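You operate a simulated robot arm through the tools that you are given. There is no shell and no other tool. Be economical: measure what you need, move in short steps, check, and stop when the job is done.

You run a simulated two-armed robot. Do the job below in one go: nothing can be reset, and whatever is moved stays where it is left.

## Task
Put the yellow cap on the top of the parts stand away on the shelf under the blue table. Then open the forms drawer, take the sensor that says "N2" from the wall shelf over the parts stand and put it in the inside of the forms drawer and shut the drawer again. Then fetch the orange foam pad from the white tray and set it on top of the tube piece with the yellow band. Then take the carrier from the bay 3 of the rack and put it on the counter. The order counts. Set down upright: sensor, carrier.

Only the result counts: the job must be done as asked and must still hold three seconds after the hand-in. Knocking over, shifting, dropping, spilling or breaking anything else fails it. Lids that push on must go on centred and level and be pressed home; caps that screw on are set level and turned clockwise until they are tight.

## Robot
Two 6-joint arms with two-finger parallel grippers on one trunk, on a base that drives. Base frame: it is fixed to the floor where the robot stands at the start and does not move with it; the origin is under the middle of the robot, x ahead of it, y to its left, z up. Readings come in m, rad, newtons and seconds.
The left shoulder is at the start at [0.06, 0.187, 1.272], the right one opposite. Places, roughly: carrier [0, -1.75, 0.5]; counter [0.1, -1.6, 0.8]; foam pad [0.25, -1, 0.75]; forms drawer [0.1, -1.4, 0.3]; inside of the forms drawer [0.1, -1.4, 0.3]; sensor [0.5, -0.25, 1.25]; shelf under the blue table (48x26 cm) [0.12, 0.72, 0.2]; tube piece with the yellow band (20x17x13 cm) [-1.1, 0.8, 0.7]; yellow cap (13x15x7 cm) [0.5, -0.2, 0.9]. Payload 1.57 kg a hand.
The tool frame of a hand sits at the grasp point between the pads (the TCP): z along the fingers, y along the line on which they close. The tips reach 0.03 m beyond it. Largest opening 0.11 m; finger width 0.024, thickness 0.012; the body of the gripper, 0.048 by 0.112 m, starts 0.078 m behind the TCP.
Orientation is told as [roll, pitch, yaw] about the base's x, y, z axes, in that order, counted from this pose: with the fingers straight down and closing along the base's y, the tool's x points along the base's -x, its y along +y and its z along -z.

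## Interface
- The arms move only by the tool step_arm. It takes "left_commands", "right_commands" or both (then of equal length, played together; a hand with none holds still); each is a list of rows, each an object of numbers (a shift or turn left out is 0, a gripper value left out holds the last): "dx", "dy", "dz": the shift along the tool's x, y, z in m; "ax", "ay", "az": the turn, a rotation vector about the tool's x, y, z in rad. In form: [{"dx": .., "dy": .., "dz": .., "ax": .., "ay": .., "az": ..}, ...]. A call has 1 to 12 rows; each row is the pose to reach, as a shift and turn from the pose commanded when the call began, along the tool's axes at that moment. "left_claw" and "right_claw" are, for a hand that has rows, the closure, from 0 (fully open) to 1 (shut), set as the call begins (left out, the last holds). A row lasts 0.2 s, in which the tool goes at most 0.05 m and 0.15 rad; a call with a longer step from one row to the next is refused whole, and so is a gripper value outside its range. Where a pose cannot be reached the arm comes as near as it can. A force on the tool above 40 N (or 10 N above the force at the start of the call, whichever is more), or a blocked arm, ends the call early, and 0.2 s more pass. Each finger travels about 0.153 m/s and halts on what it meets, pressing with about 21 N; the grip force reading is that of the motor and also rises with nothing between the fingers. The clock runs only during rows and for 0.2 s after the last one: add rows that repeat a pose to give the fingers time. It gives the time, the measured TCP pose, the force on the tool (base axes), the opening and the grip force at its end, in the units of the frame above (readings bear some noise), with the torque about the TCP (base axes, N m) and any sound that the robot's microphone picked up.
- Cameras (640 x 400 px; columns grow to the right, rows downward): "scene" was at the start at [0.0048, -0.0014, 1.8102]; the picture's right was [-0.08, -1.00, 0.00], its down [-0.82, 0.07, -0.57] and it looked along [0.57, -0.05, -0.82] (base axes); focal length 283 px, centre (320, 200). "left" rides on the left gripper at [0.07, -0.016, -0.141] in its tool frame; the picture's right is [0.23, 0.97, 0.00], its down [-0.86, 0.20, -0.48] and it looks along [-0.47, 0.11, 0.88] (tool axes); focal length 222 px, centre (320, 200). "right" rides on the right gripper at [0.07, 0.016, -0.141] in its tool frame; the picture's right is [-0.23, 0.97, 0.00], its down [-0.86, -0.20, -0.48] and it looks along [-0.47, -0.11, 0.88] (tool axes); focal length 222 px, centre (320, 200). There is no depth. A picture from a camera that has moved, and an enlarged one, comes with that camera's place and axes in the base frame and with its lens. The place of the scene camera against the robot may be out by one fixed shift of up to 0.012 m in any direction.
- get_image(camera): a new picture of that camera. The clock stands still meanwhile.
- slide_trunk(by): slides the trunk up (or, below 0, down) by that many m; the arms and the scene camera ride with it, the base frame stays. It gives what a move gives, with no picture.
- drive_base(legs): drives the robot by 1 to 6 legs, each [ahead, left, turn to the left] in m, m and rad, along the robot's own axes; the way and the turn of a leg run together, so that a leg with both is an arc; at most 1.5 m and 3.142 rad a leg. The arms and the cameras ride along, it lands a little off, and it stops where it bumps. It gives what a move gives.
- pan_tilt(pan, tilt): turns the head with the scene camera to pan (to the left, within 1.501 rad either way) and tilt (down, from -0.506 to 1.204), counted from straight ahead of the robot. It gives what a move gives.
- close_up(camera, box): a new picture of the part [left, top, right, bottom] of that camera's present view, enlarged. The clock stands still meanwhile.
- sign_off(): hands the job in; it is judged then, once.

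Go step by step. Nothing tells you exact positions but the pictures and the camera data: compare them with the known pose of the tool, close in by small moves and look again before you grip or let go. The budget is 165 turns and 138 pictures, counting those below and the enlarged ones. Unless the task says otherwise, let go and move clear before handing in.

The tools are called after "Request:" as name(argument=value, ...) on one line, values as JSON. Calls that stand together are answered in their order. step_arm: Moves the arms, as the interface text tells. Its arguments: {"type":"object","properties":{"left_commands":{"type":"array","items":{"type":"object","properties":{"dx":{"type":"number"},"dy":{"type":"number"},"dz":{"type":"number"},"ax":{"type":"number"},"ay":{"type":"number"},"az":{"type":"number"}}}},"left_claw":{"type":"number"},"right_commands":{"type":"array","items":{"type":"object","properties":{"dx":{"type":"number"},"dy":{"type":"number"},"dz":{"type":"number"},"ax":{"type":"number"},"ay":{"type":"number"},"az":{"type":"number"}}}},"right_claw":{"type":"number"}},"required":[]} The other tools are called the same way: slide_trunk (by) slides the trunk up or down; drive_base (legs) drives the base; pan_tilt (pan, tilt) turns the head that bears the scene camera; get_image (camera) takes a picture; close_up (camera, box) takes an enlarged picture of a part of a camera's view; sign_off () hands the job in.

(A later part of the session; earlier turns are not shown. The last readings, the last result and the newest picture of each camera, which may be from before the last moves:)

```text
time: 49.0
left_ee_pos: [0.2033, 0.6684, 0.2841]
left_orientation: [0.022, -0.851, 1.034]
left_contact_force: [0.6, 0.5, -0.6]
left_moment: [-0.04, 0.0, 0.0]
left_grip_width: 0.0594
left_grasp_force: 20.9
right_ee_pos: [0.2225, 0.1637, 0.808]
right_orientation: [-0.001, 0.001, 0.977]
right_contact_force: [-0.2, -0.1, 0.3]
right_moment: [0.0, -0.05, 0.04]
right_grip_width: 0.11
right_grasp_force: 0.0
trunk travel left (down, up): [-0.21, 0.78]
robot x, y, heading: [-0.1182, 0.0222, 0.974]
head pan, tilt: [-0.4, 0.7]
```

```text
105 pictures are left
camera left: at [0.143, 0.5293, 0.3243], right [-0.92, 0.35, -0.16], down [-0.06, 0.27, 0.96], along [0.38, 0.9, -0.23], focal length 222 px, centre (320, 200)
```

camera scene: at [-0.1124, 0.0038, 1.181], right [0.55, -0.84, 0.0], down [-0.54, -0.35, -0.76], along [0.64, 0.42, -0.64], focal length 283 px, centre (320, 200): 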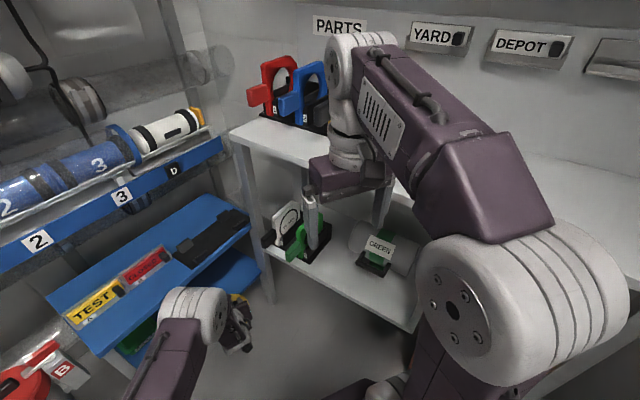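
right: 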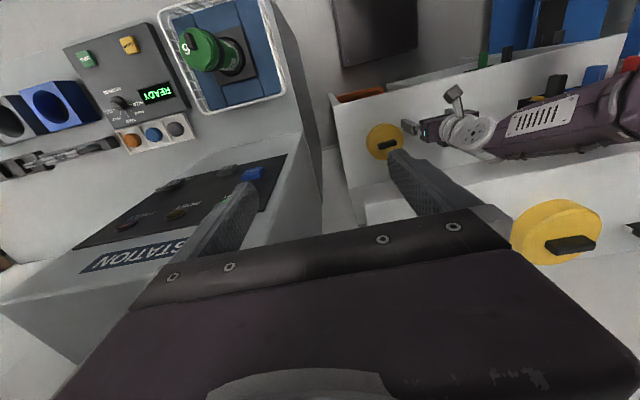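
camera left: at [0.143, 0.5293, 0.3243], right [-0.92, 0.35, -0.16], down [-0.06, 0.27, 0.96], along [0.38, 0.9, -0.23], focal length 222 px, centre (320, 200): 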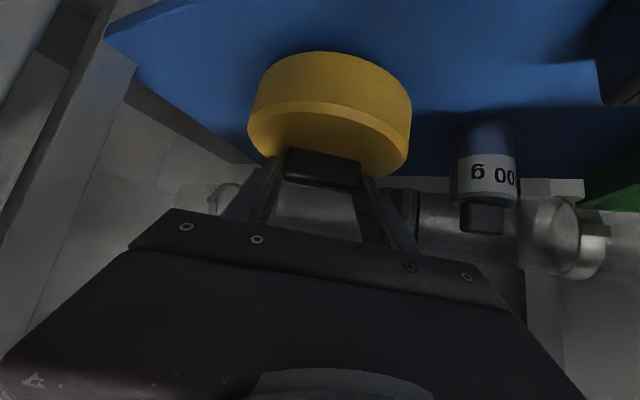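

The hand brushed something lightly (likely the table edge), but it's clear now. I lower the last bit gently with the trunk.

Request:
slide_trunk(by=-0.01)

Request:
slide_trunk(by=-0.006)

Request:
get_image(camera="left")

```text
time: 49.5
left_ee_pos: [0.2034, 0.6699, 0.2725]
left_orientation: [0.022, -0.853, 1.035]
left_contact_force: [-0.5, -1.6, -0.5]
left_moment: [-0.06, -0.01, 0.01]
left_grip_width: 0.0593
left_grasp_force: 20.9
right_ee_pos: [0.2219, 0.1637, 0.7962]
right_orientation: [-0.001, 0.001, 0.979]
right_contact_force: [0.1, -0.5, -0.9]
right_moment: [0.0, 0.03, 0.0]
right_grip_width: 0.11
right_grasp_force: 0.1
trunk travel left (down, up): [-0.2, 0.79]
robot x, y, heading: [-0.114, 0.0213, 0.979]
head pan, tilt: [-0.4, 0.7]
```

```text
time: 50.1
left_ee_pos: [0.2033, 0.67, 0.2711]
left_orientation: [0.023, -0.858, 1.038]
left_contact_force: [-2.0, 3.0, 9.8]
left_moment: [0.43, -0.54, 0.09]
left_grip_width: 0.0594
left_grasp_force: 21.0
right_ee_pos: [0.221, 0.1635, 0.7914]
right_orientation: [-0.001, 0.0, 0.978]
right_contact_force: [-0.2, -0.3, 0.3]
right_moment: [-0.03, 0.0, 0.01]
right_grip_width: 0.1097
right_grasp_force: 0.1
trunk travel left (down, up): [-0.194, 0.796]
robot x, y, heading: [-0.1196, 0.0271, 0.979]
head pan, tilt: [-0.4, 0.7]
```

```text
104 pictures are left
camera left: at [0.1432, 0.53, 0.3106], right [-0.92, 0.35, -0.16], down [-0.06, 0.26, 0.96], along [0.38, 0.9, -0.22], focal length 222 px, centre (320, 200)
```

left: 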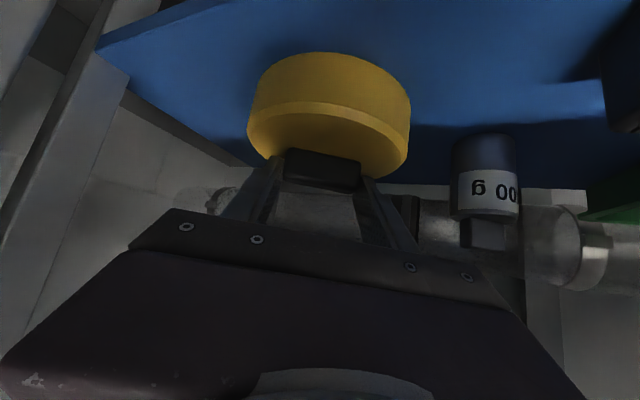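

The cap rests on the shelf (10 N up). I open and back out along the finger axis.

Request:
step_arm(left_commands=[{}, {}, {}, {"dz": -0.03}, {"dz": -0.06}], left_claw=0)

Request:
get_image(camera="left")

```text
time: 51.3
left_ee_pos: [0.1825, 0.6289, 0.3065]
left_orientation: [0.023, -0.853, 1.035]
left_contact_force: [0.9, 0.8, -0.4]
left_moment: [0.0, -0.01, 0.0]
left_grip_width: 0.1101
left_grasp_force: 0.0
left hand out of reach, approached as far as the arm can: row 4
right_ee_pos: [0.2217, 0.1639, 0.7917]
right_orientation: [-0.001, 0.002, 0.977]
right_contact_force: [-0.5, 0.3, -0.4]
right_moment: [0.0, -0.01, 0.01]
right_grip_width: 0.11
right_grasp_force: 0.1
trunk travel left (down, up): [-0.194, 0.796]
robot x, y, heading: [-0.1178, 0.0244, 0.976]
head pan, tilt: [-0.4, 0.7]
```

```text
103 pictures are left
camera left: at [0.1219, 0.4897, 0.3475], right [-0.92, 0.35, -0.16], down [-0.06, 0.27, 0.96], along [0.38, 0.9, -0.22], focal length 222 px, centre (320, 200)
```

left: 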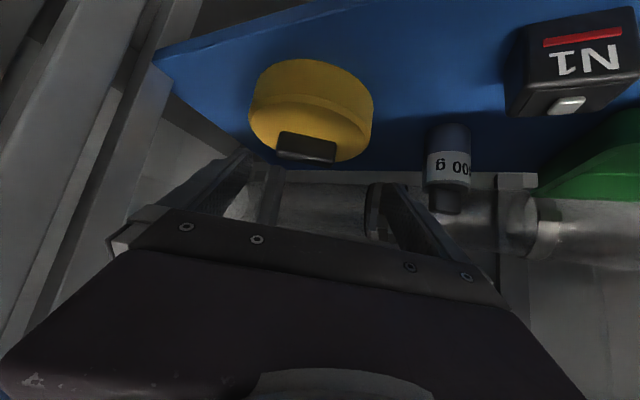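

The cap stands on the shelf. I back the robot straight out, raise the trunk and turn to face +x.

Request:
drive_base(legs=[[-0.6, 0, 0], [0, 0, -0.976]])

Request:
slide_trunk(by=0.3)

Request:
pan_tilt(pan=-0.9, tilt=0.6)

Request:
get_image(camera="scene")

```text
time: 57.1
left_ee_pos: [0.2021, -0.3479, 0.3049]
left_orientation: [0.031, -0.852, 0.133]
left_contact_force: [-3.4, 12.2, 1.7]
left_moment: [-0.71, -0.02, -1.02]
left_grip_width: 0.0992
left_grasp_force: 0.0
right_ee_pos: [-0.1422, -0.6755, 0.79]
right_orientation: [0.001, 0.002, 0.058]
right_contact_force: [0.5, -0.2, -1.0]
right_moment: [-0.02, -0.03, 0.0]
right_grip_width: 0.1102
right_grasp_force: 0.1
trunk travel left (down, up): [-0.194, 0.796]
robot x, y, heading: [-0.4628, -0.4885, 0.058]
head pan, tilt: [-0.4, 0.7]
stopped in leg 2: the force on the tool passed its limit (the readings are from after the stop); the commanded pose is now the measured one
```

```text
time: 60.1
left_ee_pos: [0.2015, -0.3496, 0.6037]
left_orientation: [0.03, -0.852, 0.129]
left_contact_force: [-0.4, 14.3, -6.8]
left_moment: [-0.29, -0.37, -1.02]
left_grip_width: 0.097
left_grasp_force: 0.1
right_ee_pos: [-0.143, -0.6746, 1.0904]
right_orientation: [-0.001, 0.0, 0.057]
right_contact_force: [-0.5, -0.5, 0.1]
right_moment: [0.01, -0.01, -0.01]
right_grip_width: 0.11
right_grasp_force: 0.1
trunk travel left (down, up): [-0.494, 0.496]
robot x, y, heading: [-0.4574, -0.488, 0.057]
head pan, tilt: [-0.4, 0.7]
```

```text
time: 61.0
left_ee_pos: [0.2031, -0.3499, 0.6043]
left_orientation: [0.03, -0.852, 0.129]
left_contact_force: [1.3, 15.0, -3.0]
left_moment: [-0.53, -0.08, -0.86]
left_grip_width: 0.097
left_grasp_force: 0.1
right_ee_pos: [-0.1425, -0.6747, 1.0913]
right_orientation: [-0.001, 0.002, 0.058]
right_contact_force: [0.8, -0.7, -0.1]
right_moment: [0.0, -0.01, 0.01]
right_grip_width: 0.1098
right_grasp_force: 0.0
trunk travel left (down, up): [-0.494, 0.496]
robot x, y, heading: [-0.4601, -0.4906, 0.059]
head pan, tilt: [-0.901, 0.6]
```

```text
102 pictures are left
camera scene: at [-0.4689, -0.5537, 1.4338], right [-0.75, -0.67, 0.0], down [-0.38, 0.42, -0.83], along [0.55, -0.62, -0.56], focal length 283 px, centre (320, 200)
```

scene: 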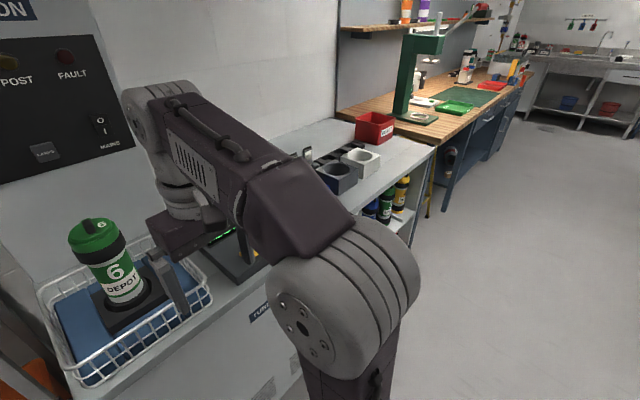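

The left hand is pressing on the fixed counter/cabinet side. I move it off, pull it in, and back away.

Request:
step_arm(left_commands=[{"dy": 0.04}, {"dy": 0.08}, {"dx": 0.016, "dy": 0.09, "dz": -0.03}, {"dx": 0.032, "dy": 0.1, "dz": -0.06}, {"dx": 0.05, "dy": 0.1, "dz": -0.09}])

Request:
drive_base(legs=[[-0.3, 0.0, -0.058], [0, -0.85, 0]])

Request:
pan_tilt(pan=0.1, tilt=0.6)

Request:
get_image(camera="scene")

```text
time: 62.2
left_ee_pos: [0.1068, -0.2745, 0.6352]
left_orientation: [0.095, -0.841, 0.09]
left_contact_force: [-0.1, -0.7, 0.2]
left_moment: [-0.01, 0.03, 0.0]
left_grip_width: 0.1101
left_grasp_force: 0.0
left hand out of reach, approached as far as the arm can: row 3, 4, 5
right_ee_pos: [-0.1442, -0.6772, 1.0906]
right_orientation: [-0.001, -0.001, 0.057]
right_contact_force: [0.3, 0.3, 0.5]
right_moment: [0.01, -0.04, -0.04]
right_grip_width: 0.1098
right_grasp_force: 0.0
trunk travel left (down, up): [-0.494, 0.496]
robot x, y, heading: [-0.4594, -0.4899, 0.057]
head pan, tilt: [-0.901, 0.6]
```

```text
time: 68.4
left_ee_pos: [-0.184, -1.1645, 0.6346]
left_orientation: [0.095, -0.838, 0.032]
left_contact_force: [0.2, -0.6, 0.1]
left_moment: [0.0, 0.02, 0.02]
left_grip_width: 0.1101
left_grasp_force: 0.1
right_ee_pos: [-0.4574, -1.5531, 1.0911]
right_orientation: [0.001, -0.001, 0.001]
right_contact_force: [0.1, -0.2, -0.3]
right_moment: [0.01, 0.01, -0.01]
right_grip_width: 0.1101
right_grasp_force: 0.1
trunk travel left (down, up): [-0.494, 0.496]
robot x, y, heading: [-0.7635, -1.3471, -0.002]
head pan, tilt: [-0.901, 0.6]
```

```text
time: 69.7
left_ee_pos: [-0.1849, -1.1641, 0.6347]
left_orientation: [0.093, -0.837, 0.032]
left_contact_force: [-0.3, 0.9, 0.1]
left_moment: [0.0, 0.01, 0.0]
left_grip_width: 0.1101
left_grasp_force: 0.1
right_ee_pos: [-0.4583, -1.5521, 1.0906]
right_orientation: [0.001, 0.003, 0.001]
right_contact_force: [0.8, 0.3, 0.2]
right_moment: [-0.04, 0.01, -0.01]
right_grip_width: 0.11
right_grasp_force: 0.0
trunk travel left (down, up): [-0.494, 0.496]
robot x, y, heading: [-0.7648, -1.3468, 0.0]
head pan, tilt: [0.099, 0.6]
```

```text
101 pictures are left
camera scene: at [-0.7436, -1.3358, 1.4336], right [0.1, -1.0, 0.0], down [-0.56, -0.06, -0.83], along [0.82, 0.08, -0.56], focal length 283 px, centre (320, 200)
```

scene: 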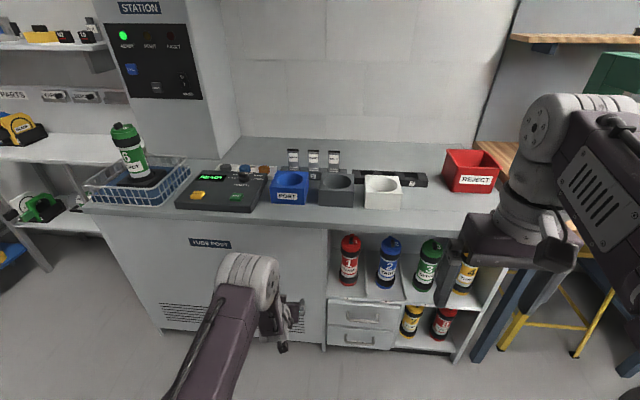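

Now I see the counter with two drawers and the rack of carriers. I zoom in to read labels.

Request:
close_up(camera="scene", box=[310, 225, 510, 350])

Request:
close_up(camera="scene", box=[80, 110, 280, 235])

```text
3.20 times, centred on (410, 288) of scene
camera zoom: at [-0.7436, -1.3358, 1.4336], right [0.1, -1.0, 0.0], down [-0.56, -0.06, -0.83], along [0.82, 0.08, -0.56], focal length 905 px, centre (32, -80)
```

zoom: 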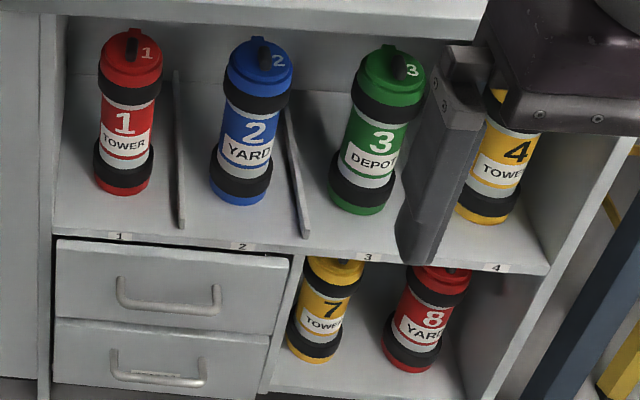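

```text
3.20 times, centred on (180, 172) of scene
camera zoom: at [-0.7436, -1.3358, 1.4336], right [0.1, -1.0, 0.0], down [-0.56, -0.06, -0.83], along [0.82, 0.08, -0.56], focal length 905 px, centre (768, 288)
```

zoom: 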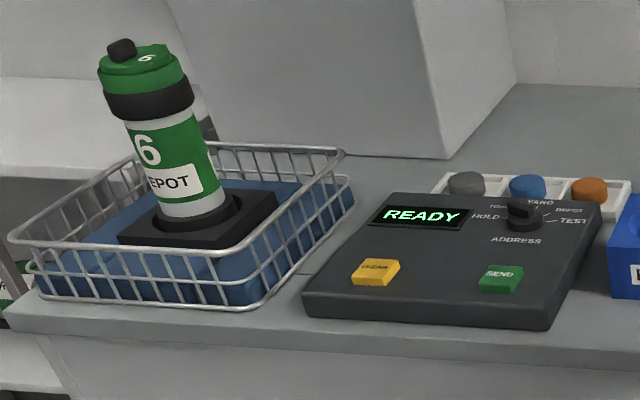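

Request:
close_up(camera="scene", box=[320, 295, 410, 352])

Request:
get_image(camera="left")

```text
7.02 times, centred on (365, 324) of scene
camera zoom: at [-0.7436, -1.3358, 1.4336], right [0.1, -1.0, 0.0], down [-0.56, -0.06, -0.83], along [0.82, 0.08, -0.56], focal length 1984 px, centre (4, -667)
```

zoom: 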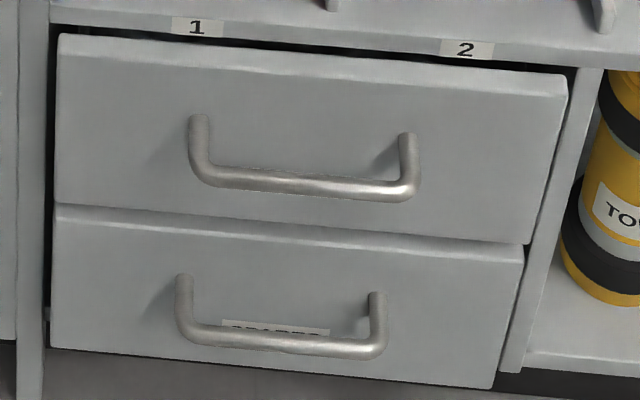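

```text
97 pictures are left
camera left: at [-0.3328, -1.1978, 0.6766], right [-0.25, 0.96, -0.11], down [0.2, 0.16, 0.97], along [0.95, 0.22, -0.23], focal length 222 px, centre (320, 200)
```

left: 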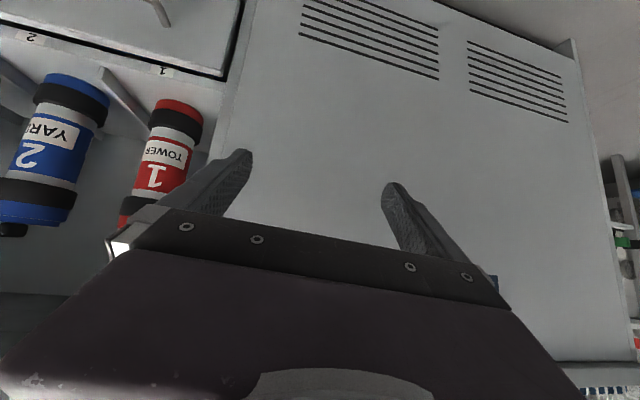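

The lower drawer's label looks like "SPARES"; I lower the trunk to read the labels properly.

Request:
slide_trunk(by=-0.3)

Request:
close_up(camera="scene", box=[310, 200, 430, 275])

Request:
get_image(camera="left")

```text
time: 72.7
left_ee_pos: [-0.1853, -1.1638, 0.335]
left_orientation: [0.093, -0.838, 0.031]
left_contact_force: [0.4, -0.2, 0.2]
left_moment: [0.0, -0.03, 0.02]
left_grip_width: 0.1099
left_grasp_force: 0.0
right_ee_pos: [-0.457, -1.5515, 0.7901]
right_orientation: [0.001, 0.001, 0.0]
right_contact_force: [-0.1, 0.5, -0.6]
right_moment: [-0.04, 0.02, 0.01]
right_grip_width: 0.11
right_grasp_force: 0.0
trunk travel left (down, up): [-0.194, 0.796]
robot x, y, heading: [-0.7639, -1.3514, -0.005]
head pan, tilt: [0.099, 0.6]
```

```text
5.33 times, centred on (370, 238) of scene
camera zoom: at [-0.7437, -1.3358, 1.1337], right [0.1, -0.99, 0.0], down [-0.56, -0.06, -0.83], along [0.82, 0.08, -0.56], focal length 1508 px, centre (53, 0)
```

zoom: 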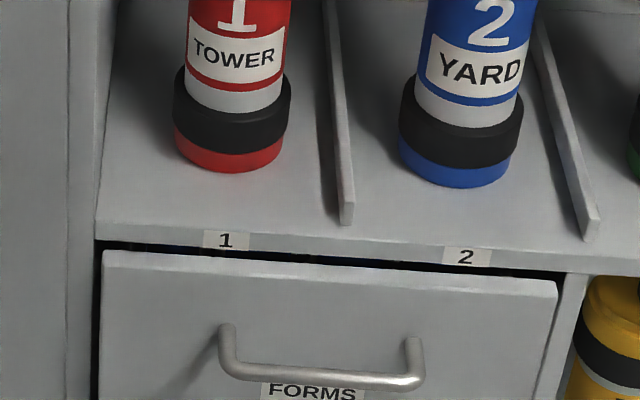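

```text
95 pictures are left
camera left: at [-0.3329, -1.1978, 0.3766], right [-0.25, 0.96, -0.11], down [0.2, 0.16, 0.97], along [0.95, 0.22, -0.23], focal length 222 px, centre (320, 200)
```

left: 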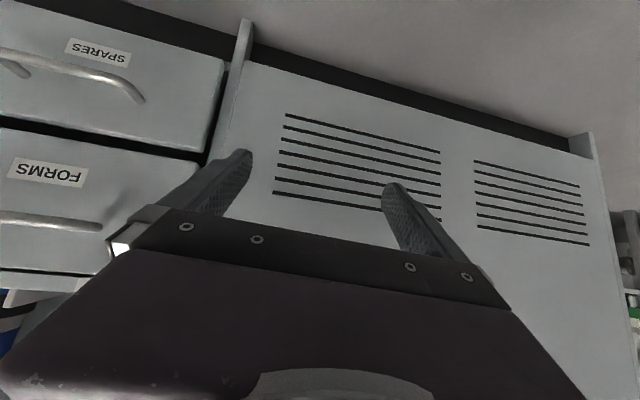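

The upper drawer is FORMS; its handle bar is around [-0.035, -1.45, 0.37]. I shift the base right and turn the left hand level with fingers closing vertically.

Request:
drive_base(legs=[[0, -0.2, 0]])

Request:
step_arm(left_commands=[{"ay": -0.12, "dx": 0.008, "dz": -0.008}, {"ay": -0.25, "dx": 0.016, "dz": -0.016}, {"ay": -0.38, "dx": 0.024, "dz": -0.024}, {"ay": -0.5, "dx": 0.03, "dz": -0.03}, {"ay": -0.5, "dx": 0.03, "dz": -0.03}])

Request:
step_arm(left_commands=[{"az": 0.14}, {"az": 0.28}, {"az": 0.42}, {"az": 0.56}, {"az": 0.7}, {"az": 0.84}, {"az": 0.98}, {"az": 1.12}, {"az": 1.26}, {"az": 1.41}, {"az": 1.55}, {"az": 1.55}])

Request:
get_image(camera="left")

Request:
get_image(camera="scene")

```text
time: 74.2
left_ee_pos: [-0.1837, -1.3657, 0.3351]
left_orientation: [0.095, -0.837, 0.031]
left_contact_force: [0.8, 0.5, 0.6]
left_moment: [0.01, -0.03, 0.03]
left_grip_width: 0.1098
left_grasp_force: 0.0
right_ee_pos: [-0.4571, -1.7521, 0.7899]
right_orientation: [0.0, 0.001, -0.002]
right_contact_force: [-0.7, -0.1, 0.1]
right_moment: [0.01, 0.01, 0.04]
right_grip_width: 0.1097
right_grasp_force: 0.0
trunk travel left (down, up): [-0.194, 0.796]
robot x, y, heading: [-0.7649, -1.5498, 0.004]
head pan, tilt: [0.099, 0.6]
```

```text
time: 75.5
left_ee_pos: [-0.1761, -1.3729, 0.3233]
left_orientation: [0.577, -1.292, -0.455]
left_contact_force: [0.8, 0.2, -0.1]
left_moment: [0.02, 0.01, -0.02]
left_grip_width: 0.1101
left_grasp_force: 0.1
left hand out of reach, approached as far as the arm can: row 1, 2, 3, 4, 5
right_ee_pos: [-0.4575, -1.7538, 0.7909]
right_orientation: [0.001, 0.003, -0.002]
right_contact_force: [-0.1, -0.3, -1.1]
right_moment: [0.0, 0.0, 0.01]
right_grip_width: 0.11
right_grasp_force: 0.1
trunk travel left (down, up): [-0.194, 0.796]
robot x, y, heading: [-0.7641, -1.553, -0.0]
head pan, tilt: [0.099, 0.6]
```

```text
time: 78.0
left_ee_pos: [-0.1713, -1.3718, 0.3265]
left_orientation: [1.336, 0.132, -1.46]
left_contact_force: [0.8, -0.1, 0.4]
left_moment: [0.0, -0.01, 0.01]
left_grip_width: 0.1101
left_grasp_force: 0.0
right_ee_pos: [-0.4568, -1.7514, 0.7906]
right_orientation: [0.001, 0.002, -0.002]
right_contact_force: [0.1, -0.5, 0.0]
right_moment: [0.01, 0.03, -0.02]
right_grip_width: 0.11
right_grasp_force: 0.1
trunk travel left (down, up): [-0.194, 0.796]
robot x, y, heading: [-0.7613, -1.5462, -0.0]
head pan, tilt: [0.099, 0.6]
```

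```text
94 pictures are left
camera left: at [-0.3192, -1.3212, 0.3545], right [0.22, 0.12, 0.97], down [-0.32, -0.93, 0.19], along [0.92, -0.35, -0.16], focal length 222 px, centre (320, 200)
```

left: 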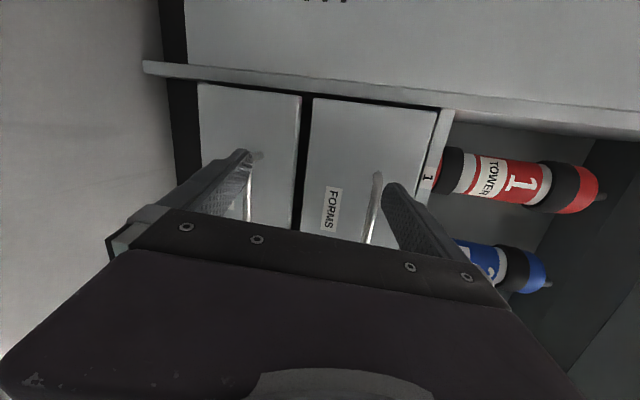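

```text
93 pictures are left
camera scene: at [-0.7437, -1.5361, 1.1336], right [0.1, -1.0, 0.0], down [-0.56, -0.06, -0.83], along [0.82, 0.08, -0.56], focal length 283 px, centre (320, 200)
```

scene: 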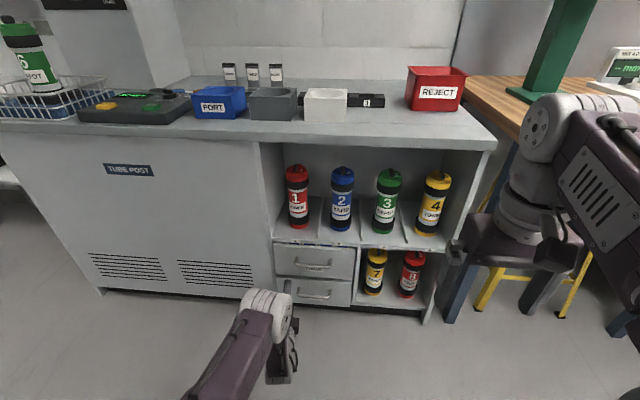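

The hand is now level with fingers closing vertically. I move it in front of the FORMS handle.

Request:
step_arm(left_commands=[{"dx": -0.024, "dy": 0.025, "dz": 0.01}, {"dx": -0.049, "dy": 0.05, "dz": 0.025}, {"dx": -0.073, "dy": 0.074, "dz": 0.047}, {"dx": -0.073, "dy": 0.074, "dz": 0.047}])

Request:
get_image(camera="left")

Request:
close_up(camera="scene", box=[220, 220, 380, 320])

```text
time: 79.0
left_ee_pos: [-0.0989, -1.4492, 0.3768]
left_orientation: [1.334, 0.131, -1.459]
left_contact_force: [0.4, -0.5, -0.4]
left_moment: [0.02, 0.01, 0.03]
left_grip_width: 0.1102
left_grasp_force: 0.0
right_ee_pos: [-0.4585, -1.7538, 0.7901]
right_orientation: [0.0, 0.003, -0.003]
right_contact_force: [0.2, 0.0, -0.2]
right_moment: [0.04, -0.02, -0.02]
right_grip_width: 0.1102
right_grasp_force: 0.1
trunk travel left (down, up): [-0.194, 0.796]
robot x, y, heading: [-0.7657, -1.5492, -0.002]
head pan, tilt: [0.099, 0.6]
```

```text
92 pictures are left
camera left: at [-0.2464, -1.3971, 0.4033], right [0.21, 0.13, 0.97], down [-0.32, -0.93, 0.19], along [0.92, -0.35, -0.16], focal length 222 px, centre (320, 200)
```

left: 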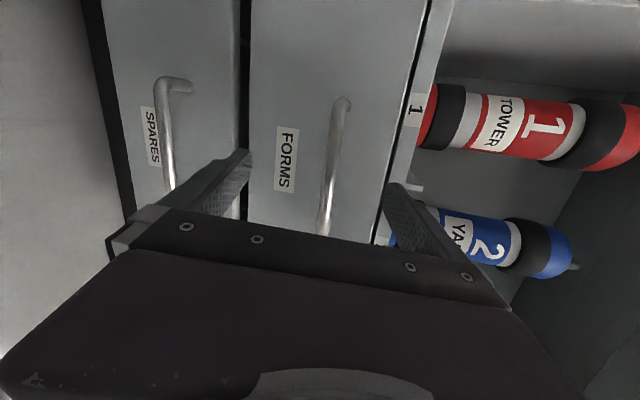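

```text
4.00 times, centred on (300, 270) of scene
camera zoom: at [-0.7437, -1.5362, 1.1336], right [0.1, -1.0, 0.0], down [-0.56, -0.06, -0.83], along [0.82, 0.08, -0.56], focal length 1131 px, centre (400, -80)
```

zoom: 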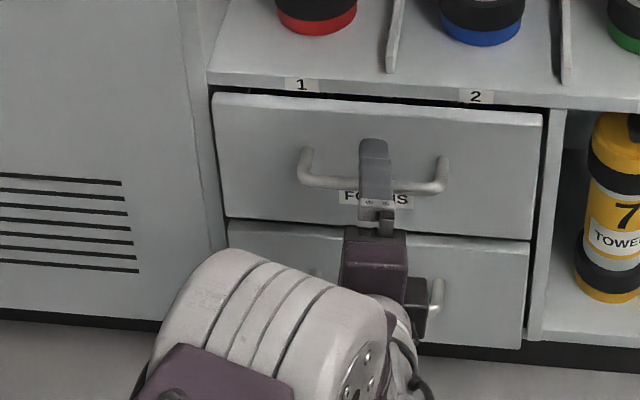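

Centred on the handle. I narrow the fingers and advance 5 cm.

Request:
step_arm(left_commands=[{}, {"dx": -0.003, "dy": 0.006, "dz": 0.024}, {"dx": -0.005, "dy": 0.0125, "dz": 0.048}, {"dx": -0.005, "dy": 0.0125, "dz": 0.048}], left_claw=0.5)

Request:
get_image(camera="left")

```text
time: 79.9
left_ee_pos: [-0.0579, -1.4481, 0.375]
left_orientation: [1.338, 0.132, -1.457]
left_contact_force: [-20.8, 0.6, 6.9]
left_moment: [-0.09, -0.94, -0.23]
left_grip_width: 0.0574
left_grasp_force: 1.2
right_ee_pos: [-0.46, -1.7533, 0.7912]
right_orientation: [0.001, -0.002, 0.0]
right_contact_force: [0.1, -0.3, 0.7]
right_moment: [0.01, 0.01, 0.0]
right_grip_width: 0.11
right_grasp_force: 0.0
trunk travel left (down, up): [-0.194, 0.796]
robot x, y, heading: [-0.7678, -1.5502, -0.006]
head pan, tilt: [0.099, 0.6]
stopped in row 4 (left hand): the force on the tool passed its limit (the readings are from after the stop); the commanded pose is now the measured one
```

```text
90 pictures are left
camera left: at [-0.2052, -1.3968, 0.4023], right [0.21, 0.12, 0.97], down [-0.32, -0.93, 0.19], along [0.92, -0.35, -0.16], focal length 222 px, centre (320, 200)
```

left: 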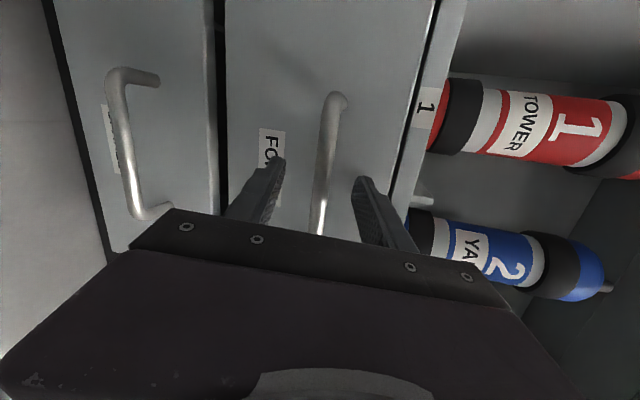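

The tips touch the drawer front, with the bar between the fingers. I back off a few mm and close on the bar.

Request:
step_arm(left_commands=[{"dz": -0.007}, {"dz": -0.007}, {"dz": -0.007}, {"dz": -0.007}], left_claw=1)

Request:
get_image(camera="left")

```text
time: 80.9
left_ee_pos: [-0.0612, -1.4492, 0.3766]
left_orientation: [1.335, 0.131, -1.458]
left_contact_force: [3.4, 6.2, 4.9]
left_moment: [-0.71, -0.04, 0.44]
left_grip_width: 0.0141
left_grasp_force: 30.4
right_ee_pos: [-0.458, -1.752, 0.7896]
right_orientation: [0.0, 0.001, 0.002]
right_contact_force: [-0.2, -0.9, -0.1]
right_moment: [0.0, 0.0, 0.01]
right_grip_width: 0.1101
right_grasp_force: 0.0
trunk travel left (down, up): [-0.194, 0.796]
robot x, y, heading: [-0.7633, -1.5526, 0.002]
head pan, tilt: [0.099, 0.6]
```

```text
89 pictures are left
camera left: at [-0.2103, -1.3976, 0.4034], right [0.21, 0.13, 0.97], down [-0.31, -0.93, 0.19], along [0.92, -0.35, -0.16], focal length 222 px, centre (320, 200)
```

left: 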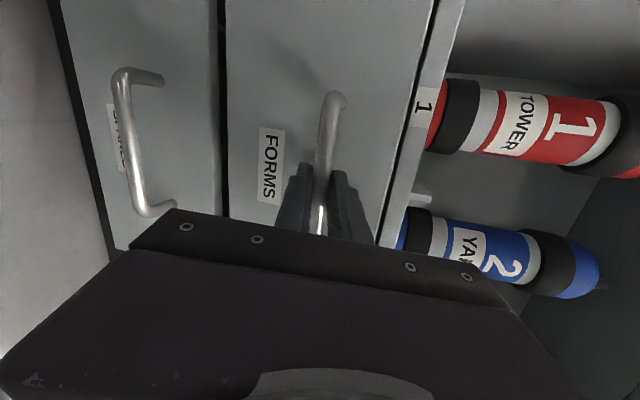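

Gripped the bar. I pull the drawer by driving straight back.

Request:
drive_base(legs=[[-0.2, 0, 0]])

Request:
get_image(camera="scene")

Request:
get_image(camera="left")

```text
time: 82.5
left_ee_pos: [-0.2595, -1.4494, 0.377]
left_orientation: [1.334, 0.13, -1.456]
left_contact_force: [-1.1, 28.3, 6.9]
left_moment: [-0.75, -0.09, 0.37]
left_grip_width: 0.0141
left_grasp_force: 30.1
right_ee_pos: [-0.658, -1.7518, 0.7906]
right_orientation: [-0.001, 0.0, -0.006]
right_contact_force: [0.1, 0.4, 0.1]
right_moment: [-0.03, -0.01, 0.01]
right_grip_width: 0.1101
right_grasp_force: 0.0
trunk travel left (down, up): [-0.194, 0.796]
robot x, y, heading: [-0.9657, -1.5503, 0.0]
head pan, tilt: [0.099, 0.6]
```

```text
88 pictures are left
camera scene: at [-0.9429, -1.5339, 1.1337], right [0.09, -1.0, 0.0], down [-0.56, -0.05, -0.83], along [0.82, 0.08, -0.56], focal length 283 px, centre (320, 200)
```

scene: 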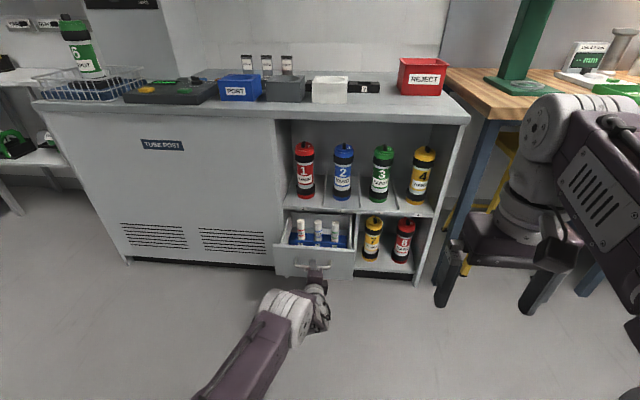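

```text
87 pictures are left
camera left: at [-0.408, -1.3978, 0.4034], right [0.22, 0.13, 0.97], down [-0.32, -0.93, 0.19], along [0.92, -0.35, -0.16], focal length 222 px, centre (320, 200)
```

left: 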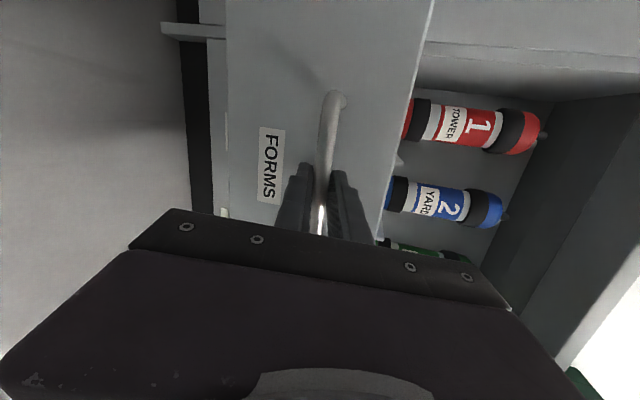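

The drawer is out 20 cm. I look at its inside.

Request:
close_up(camera="scene", box=[255, 205, 375, 280])

```text
5.33 times, centred on (315, 242) of scene
camera zoom: at [-0.9429, -1.5339, 1.1337], right [0.09, -1.0, 0.0], down [-0.56, -0.05, -0.83], along [0.82, 0.08, -0.56], focal length 1508 px, centre (347, -27)
```

zoom: 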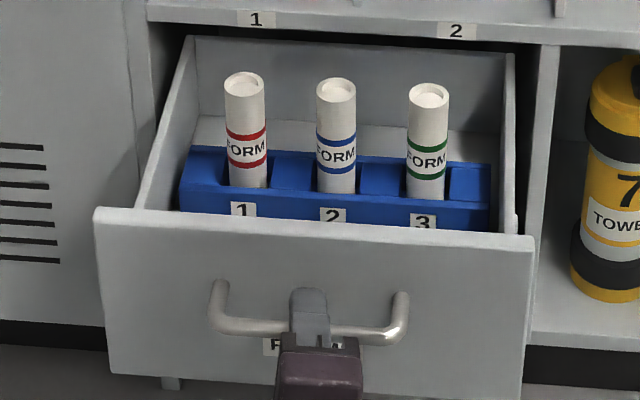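

There's free space in front of the vial rack (x ≈ -0.21…-0.10). I release the handle and back the hand off.

Request:
step_arm(left_commands=[{}, {}, {"dz": -0.04}, {"dz": -0.08}, {"dz": -0.12}, {"dz": -0.12}], left_claw=0.4)

Request:
slide_trunk(by=0.5)

Request:
get_image(camera="scene")

```text
time: 83.9
left_ee_pos: [-0.3748, -1.4629, 0.4071]
left_orientation: [1.333, 0.13, -1.457]
left_contact_force: [0.1, -0.8, 0.1]
left_moment: [-0.02, -0.02, -0.01]
left_grip_width: 0.0659
left_grasp_force: 0.1
right_ee_pos: [-0.656, -1.7519, 0.7903]
right_orientation: [0.001, 0.003, -0.006]
right_contact_force: [-0.3, -0.3, 0.5]
right_moment: [0.01, 0.01, -0.02]
right_grip_width: 0.1098
right_grasp_force: 0.0
trunk travel left (down, up): [-0.194, 0.796]
robot x, y, heading: [-0.9638, -1.5481, -0.005]
head pan, tilt: [0.099, 0.6]
```

```text
refused: 0.5 is not a number from -0.4 to 0.4
```

```text
85 pictures are left
camera scene: at [-0.9418, -1.5355, 1.1336], right [0.09, -1.0, 0.0], down [-0.56, -0.05, -0.83], along [0.82, 0.08, -0.56], focal length 283 px, centre (320, 200)
```

scene: 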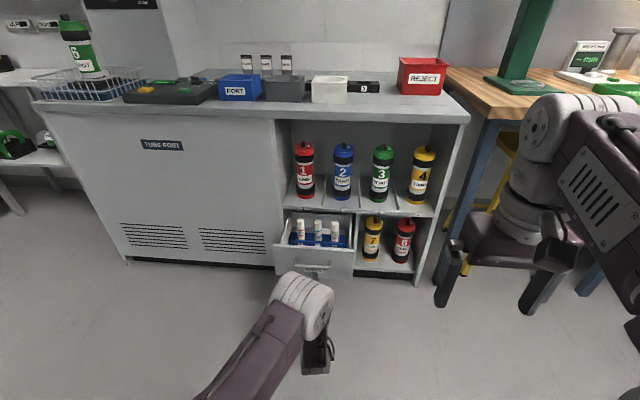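

The drawer stays open. I raise the trunk, tuck the left hand back, and drive toward the wall shelf.

Request:
slide_trunk(by=0.4)

Request:
step_arm(left_commands=[{"az": -0.14, "dz": -0.01}, {"az": -0.28, "dz": -0.02}, {"az": -0.42, "dz": -0.03}, {"az": -0.56, "dz": -0.04}, {"az": -0.7, "dz": -0.05}, {"az": -0.84, "dz": -0.06}, {"az": -0.98, "dz": -0.07}, {"az": -1.12, "dz": -0.08}, {"az": -1.26, "dz": -0.09}, {"az": -1.41, "dz": -0.1}, {"az": -1.55, "dz": -0.11}], left_claw=0.4)

Request:
drive_base(legs=[[0, 1.45, 0]])

Request:
slide_trunk(by=0.38)

Request:
pan_tilt(pan=0, tilt=0.6)

Request:
get_image(camera="scene")

```text
time: 87.7
left_ee_pos: [-0.3732, -1.4635, 0.8066]
left_orientation: [1.332, 0.133, -1.457]
left_contact_force: [-0.3, -0.5, 0.5]
left_moment: [0.0, -0.01, -0.02]
left_grip_width: 0.0661
left_grasp_force: 0.1
right_ee_pos: [-0.657, -1.7526, 1.191]
right_orientation: [0.0, 0.002, -0.007]
right_contact_force: [0.4, 0.5, 0.2]
right_moment: [-0.01, -0.01, 0.0]
right_grip_width: 0.1098
right_grasp_force: 0.1
trunk travel left (down, up): [-0.594, 0.396]
robot x, y, heading: [-0.9647, -1.5512, -0.007]
head pan, tilt: [0.099, 0.6]
```

```text
time: 90.1
left_ee_pos: [-0.4403, -1.5079, 0.849]
left_orientation: [0.603, -1.28, -0.47]
left_contact_force: [-0.2, 0.7, -0.4]
left_moment: [-0.02, 0.0, 0.02]
left_grip_width: 0.066
left_grasp_force: 0.1
left hand out of reach, approached as far as the arm can: row 11
right_ee_pos: [-0.6556, -1.7535, 1.1894]
right_orientation: [0.001, 0.002, -0.005]
right_contact_force: [-0.3, -0.4, 0.7]
right_moment: [-0.03, 0.01, -0.01]
right_grip_width: 0.1101
right_grasp_force: 0.0
trunk travel left (down, up): [-0.594, 0.396]
robot x, y, heading: [-0.9578, -1.5499, -0.001]
head pan, tilt: [0.099, 0.6]
```

```text
time: 97.4
left_ee_pos: [-0.4046, -0.069, 0.848]
left_orientation: [0.605, -1.279, -0.51]
left_contact_force: [-1.1, 0.1, 0.2]
left_moment: [0.0, 0.01, 0.03]
left_grip_width: 0.066
left_grasp_force: 0.0
right_ee_pos: [-0.6299, -0.3059, 1.1907]
right_orientation: [-0.001, 0.001, -0.041]
right_contact_force: [0.3, -0.8, 0.4]
right_moment: [0.01, -0.02, 0.01]
right_grip_width: 0.1099
right_grasp_force: 0.1
trunk travel left (down, up): [-0.594, 0.396]
robot x, y, heading: [-0.9286, -0.0892, -0.043]
head pan, tilt: [0.099, 0.6]
```

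```text
time: 101.0
left_ee_pos: [-0.4061, -0.0682, 1.23]
left_orientation: [0.608, -1.278, -0.51]
left_contact_force: [0.5, 0.3, -0.9]
left_moment: [-0.02, -0.04, 0.01]
left_grip_width: 0.066
left_grasp_force: 0.1
right_ee_pos: [-0.6299, -0.3048, 1.5693]
right_orientation: [0.001, 0.002, -0.042]
right_contact_force: [1.1, 0.6, 0.3]
right_moment: [0.0, 0.0, -0.01]
right_grip_width: 0.11
right_grasp_force: 0.0
trunk travel left (down, up): [-0.974, 0.016]
robot x, y, heading: [-0.9298, -0.0913, -0.041]
head pan, tilt: [0.099, 0.6]
```

```text
time: 101.7
left_ee_pos: [-0.4054, -0.0681, 1.2281]
left_orientation: [0.608, -1.278, -0.511]
left_contact_force: [0.0, -0.2, 0.6]
left_moment: [0.0, 0.01, -0.03]
left_grip_width: 0.0659
left_grasp_force: 0.0
right_ee_pos: [-0.6317, -0.305, 1.5697]
right_orientation: [0.002, 0.003, -0.042]
right_contact_force: [0.5, 0.2, 0.3]
right_moment: [-0.02, 0.0, -0.01]
right_grip_width: 0.11
right_grasp_force: 0.0
trunk travel left (down, up): [-0.974, 0.016]
robot x, y, heading: [-0.9298, -0.0924, -0.043]
head pan, tilt: [0.0, 0.6]
```

```text
84 pictures are left
camera scene: at [-0.9077, -0.0867, 1.9136], right [-0.04, -1.0, 0.0], down [-0.56, 0.02, -0.83], along [0.82, -0.03, -0.56], focal length 283 px, centre (320, 200)
```

scene: 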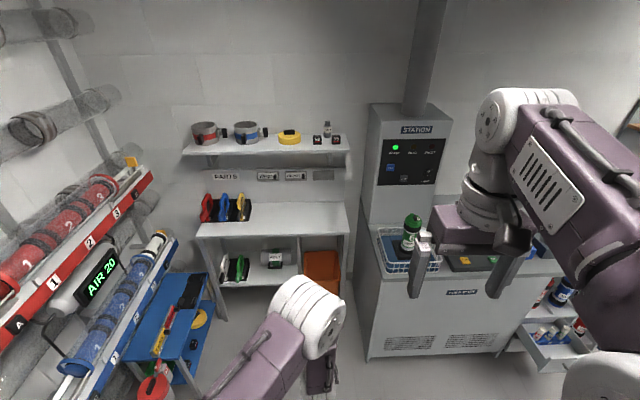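

I tuck the left hand lower so it passes below the wall shelf, then drive closer to it.

Request:
step_arm(left_commands=[{"dx": 0.044, "dy": 0.014}, {"dx": 0.088, "dy": 0.028}, {"dx": 0.132, "dy": 0.042}, {"dx": 0.176, "dy": 0.056}, {"dx": 0.218, "dy": 0.069}, {"dx": 0.218, "dy": 0.069}])

Request:
drive_base(legs=[[0, 0, 0.042], [0.78, 0.12, 0]])

Request:
pan_tilt(pan=-0.2, tilt=0.7)

Request:
get_image(camera="scene")

Request:
get_image(camera="right")

```text
time: 103.1
left_ee_pos: [-0.3937, 0.0082, 0.9994]
left_orientation: [0.657, -1.271, -0.557]
left_contact_force: [0.3, 0.0, -0.5]
left_moment: [0.0, 0.04, 0.0]
left_grip_width: 0.0662
left_grasp_force: 0.1
left hand out of reach, approached as far as the arm can: row 1, 2, 3, 4, 5, 6
right_ee_pos: [-0.6306, -0.3053, 1.5708]
right_orientation: [0.002, 0.003, -0.042]
right_contact_force: [0.1, 0.5, -0.3]
right_moment: [0.02, -0.02, 0.02]
right_grip_width: 0.1101
right_grasp_force: 0.0
trunk travel left (down, up): [-0.974, 0.016]
robot x, y, heading: [-0.9305, -0.0888, -0.043]
head pan, tilt: [0.0, 0.6]
```

```text
time: 107.8
left_ee_pos: [0.3947, 0.1243, 1.0011]
left_orientation: [0.659, -1.27, -0.542]
left_contact_force: [0.8, 1.2, 0.2]
left_moment: [0.0, -0.02, 0.02]
left_grip_width: 0.0658
left_grasp_force: 0.0
right_ee_pos: [0.1607, -0.1914, 1.5702]
right_orientation: [0.001, 0.001, -0.027]
right_contact_force: [-0.5, 0.9, 0.9]
right_moment: [-0.01, 0.0, 0.04]
right_grip_width: 0.11
right_grasp_force: 0.0
trunk travel left (down, up): [-0.974, 0.016]
robot x, y, heading: [-0.1388, 0.0232, -0.026]
head pan, tilt: [0.0, 0.6]
```

```text
time: 108.5
left_ee_pos: [0.3954, 0.1255, 1.0002]
left_orientation: [0.657, -1.269, -0.54]
left_contact_force: [0.3, 0.4, 0.0]
left_moment: [0.02, 0.0, -0.01]
left_grip_width: 0.0659
left_grasp_force: 0.0
right_ee_pos: [0.1626, -0.1922, 1.5702]
right_orientation: [0.0, 0.002, -0.027]
right_contact_force: [0.5, 0.1, 0.2]
right_moment: [0.0, 0.03, 0.01]
right_grip_width: 0.1102
right_grasp_force: 0.0
trunk travel left (down, up): [-0.974, 0.016]
robot x, y, heading: [-0.138, 0.0171, -0.028]
head pan, tilt: [-0.201, 0.7]
```

```text
83 pictures are left
camera scene: at [-0.1238, 0.0065, 1.905], right [-0.22, -0.97, 0.0], down [-0.63, 0.14, -0.77], along [0.75, -0.17, -0.64], focal length 283 px, centre (320, 200)
```

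scene: 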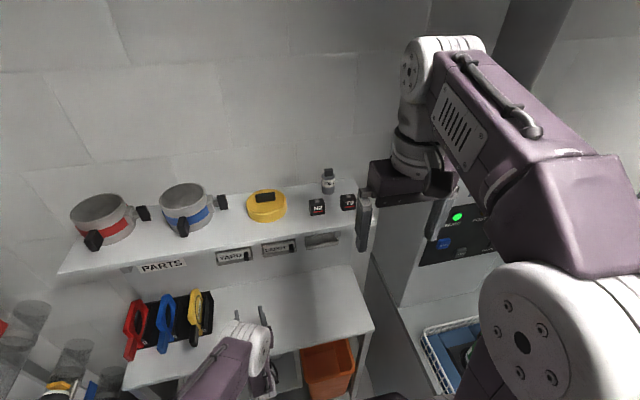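

```text
82 pictures are left
camera right: at [0.0931, -0.1746, 1.7114], right [0.25, 0.97, 0.0], down [0.85, -0.22, 0.48], along [0.46, -0.12, -0.88], focal length 222 px, centre (320, 200)
```

right: 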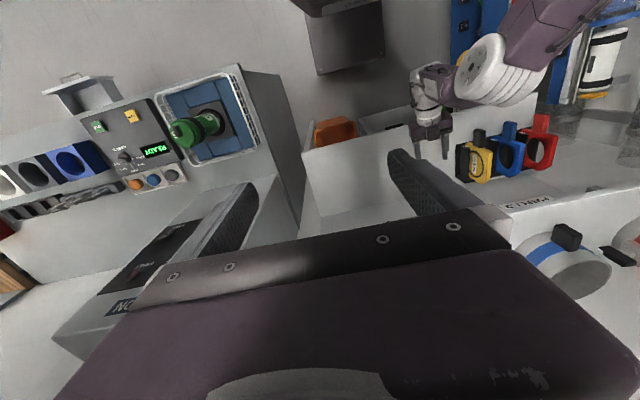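

N2 is at about [0.51, -0.13, 1.33]. I bring the right hand out above and in front of it.

Request:
step_arm(right_commands=[{"dx": -0.042, "dy": 0.01, "dz": 0.01}, {"dx": -0.084, "dy": 0.02, "dz": 0.02}, {"dx": -0.126, "dy": 0.03, "dz": 0.03}, {"dx": -0.168, "dy": 0.04, "dz": 0.04}, {"dx": -0.21, "dy": 0.05, "dz": 0.05}, {"dx": -0.25, "dy": 0.06, "dz": 0.06}, {"dx": -0.288, "dy": 0.07, "dz": 0.07}, {"dx": -0.288, "dy": 0.07, "dz": 0.07}], right_claw=0.25)

Request:
get_image(camera="right")

```text
time: 110.3
left_ee_pos: [0.3975, 0.1263, 0.9993]
left_orientation: [0.652, -1.268, -0.537]
left_contact_force: [-0.1, -0.3, -0.2]
left_moment: [0.0, 0.02, -0.04]
left_grip_width: 0.066
left_grasp_force: 0.0
right_ee_pos: [0.3829, -0.1388, 1.4762]
right_orientation: [0.0, 0.0, -0.028]
right_contact_force: [0.2, 0.1, -0.6]
right_moment: [0.01, 0.03, -0.02]
right_grip_width: 0.0827
right_grasp_force: 0.1
right hand out of reach, approached as far as the arm can: row 5, 6, 7, 8
trunk travel left (down, up): [-0.974, 0.016]
robot x, y, heading: [-0.1381, 0.0172, -0.025]
head pan, tilt: [-0.201, 0.7]
```

```text
81 pictures are left
camera right: at [0.3141, -0.1225, 1.6178], right [0.25, 0.97, 0.0], down [0.85, -0.22, 0.48], along [0.46, -0.12, -0.88], focal length 222 px, centre (320, 200)
```

right: 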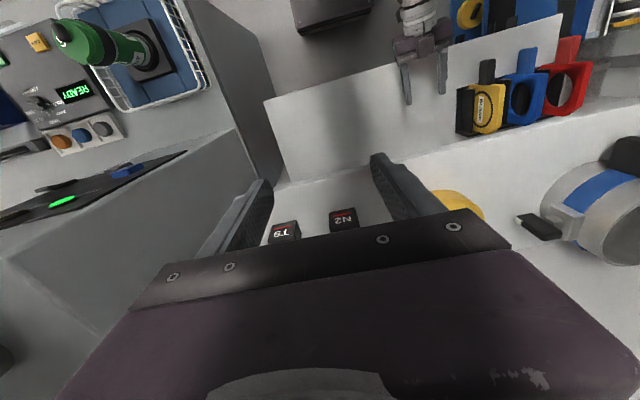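

The arm is at its stretch, so I drive 10 cm closer.

Request:
drive_base(legs=[[0.11, 0, 0.02]])

Request:
get_image(camera="right")

```text
time: 111.5
left_ee_pos: [0.499, 0.1332, 1.0025]
left_orientation: [0.666, -1.273, -0.53]
left_contact_force: [-0.7, 0.1, -0.4]
left_moment: [0.02, 0.02, -0.01]
left_grip_width: 0.0661
left_grasp_force: 0.0
right_ee_pos: [0.4875, -0.132, 1.4817]
right_orientation: [0.001, -0.004, -0.006]
right_contact_force: [-0.8, -0.3, 0.7]
right_moment: [0.01, -0.05, 0.02]
right_grip_width: 0.0825
right_grasp_force: 0.1
trunk travel left (down, up): [-0.974, 0.016]
robot x, y, heading: [-0.0302, 0.0202, -0.007]
head pan, tilt: [-0.201, 0.7]
```

```text
80 pictures are left
camera right: at [0.4181, -0.116, 1.6209], right [0.23, 0.97, 0.0], down [0.85, -0.21, 0.48], along [0.47, -0.11, -0.88], focal length 222 px, centre (320, 200)
```

right: 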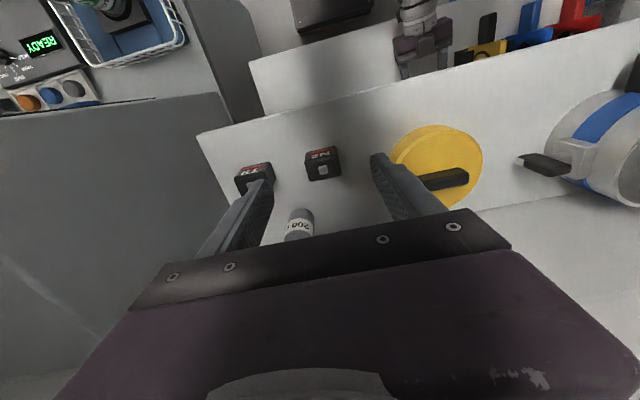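

N2 is nearly below the hand. I lower a bit and move over it, then check.

Request:
step_arm(right_commands=[{"dx": -0.01, "dy": -0.003, "dz": 0.03}, {"dx": -0.022, "dy": -0.005, "dz": 0.06}, {"dx": -0.022, "dy": -0.005, "dz": 0.06}])

Request:
get_image(camera="right")

Request:
close_up(camera="scene", box=[220, 130, 460, 280])

```text
time: 112.3
left_ee_pos: [0.5045, 0.1345, 0.9993]
left_orientation: [0.655, -1.266, -0.518]
left_contact_force: [1.2, 0.2, -1.2]
left_moment: [-0.02, -0.01, 0.01]
left_grip_width: 0.0657
left_grasp_force: 0.1
right_ee_pos: [0.518, -0.1385, 1.4152]
right_orientation: [0.0, 0.003, -0.007]
right_contact_force: [0.0, -0.8, 0.2]
right_moment: [-0.02, 0.01, 0.0]
right_grip_width: 0.0824
right_grasp_force: 0.1
trunk travel left (down, up): [-0.974, 0.016]
robot x, y, heading: [-0.0318, 0.0176, -0.006]
head pan, tilt: [-0.201, 0.7]
```

```text
79 pictures are left
camera right: at [0.4491, -0.1224, 1.5563], right [0.23, 0.97, 0.0], down [0.85, -0.21, 0.48], along [0.46, -0.11, -0.88], focal length 222 px, centre (320, 200)
```

right: 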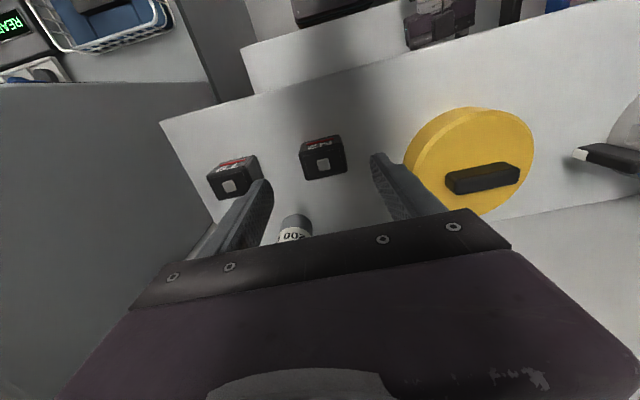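

```text
2.67 times, centred on (340, 205) of scene
camera zoom: at [-0.01, 0.0054, 1.9049], right [-0.21, -0.98, 0.0], down [-0.63, 0.13, -0.76], along [0.75, -0.16, -0.65], focal length 754 px, centre (267, 187)
```

zoom: 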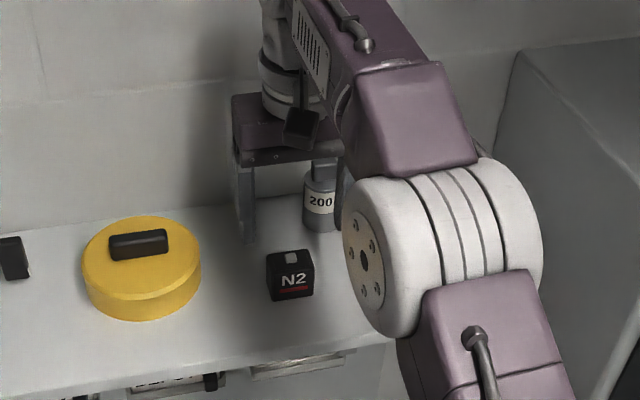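

N2's top is at about [0.527, -0.137, 1.336], a 4.7 cm cube on the shelf at 1.29. I go down around it.

Request:
step_arm(right_commands=[{"dx": -0.004, "dy": 0.001, "dz": 0.045}, {"dx": -0.008, "dy": 0.001, "dz": 0.07}, {"dx": -0.008, "dy": 0.001, "dz": 0.07}])

Request:
get_image(camera="right")

```text
time: 113.1
left_ee_pos: [0.5032, 0.1328, 0.9997]
left_orientation: [0.655, -1.269, -0.52]
left_contact_force: [-0.5, 0.3, 0.1]
left_moment: [0.01, 0.04, 0.02]
left_grip_width: 0.066
left_grasp_force: 0.0
right_ee_pos: [0.522, -0.1358, 1.3503]
right_orientation: [0.001, 0.002, -0.008]
right_contact_force: [-0.3, -0.9, 0.7]
right_moment: [-0.01, 0.01, -0.04]
right_grip_width: 0.0826
right_grasp_force: 0.1
trunk travel left (down, up): [-0.974, 0.016]
robot x, y, heading: [-0.0281, 0.0189, -0.005]
head pan, tilt: [-0.201, 0.7]
```

```text
77 pictures are left
camera right: at [0.4531, -0.1199, 1.4914], right [0.23, 0.97, 0.0], down [0.85, -0.21, 0.48], along [0.46, -0.11, -0.88], focal length 222 px, centre (320, 200)
```

right: 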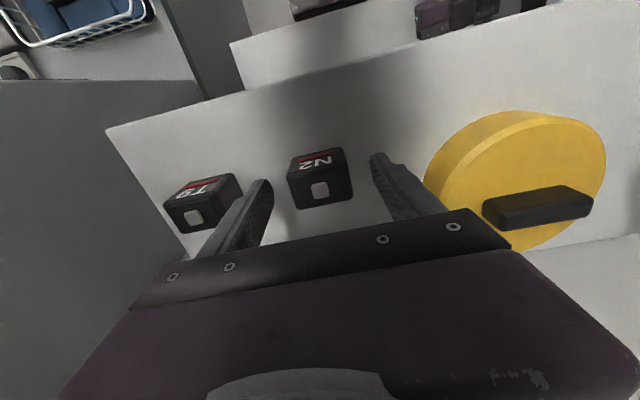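

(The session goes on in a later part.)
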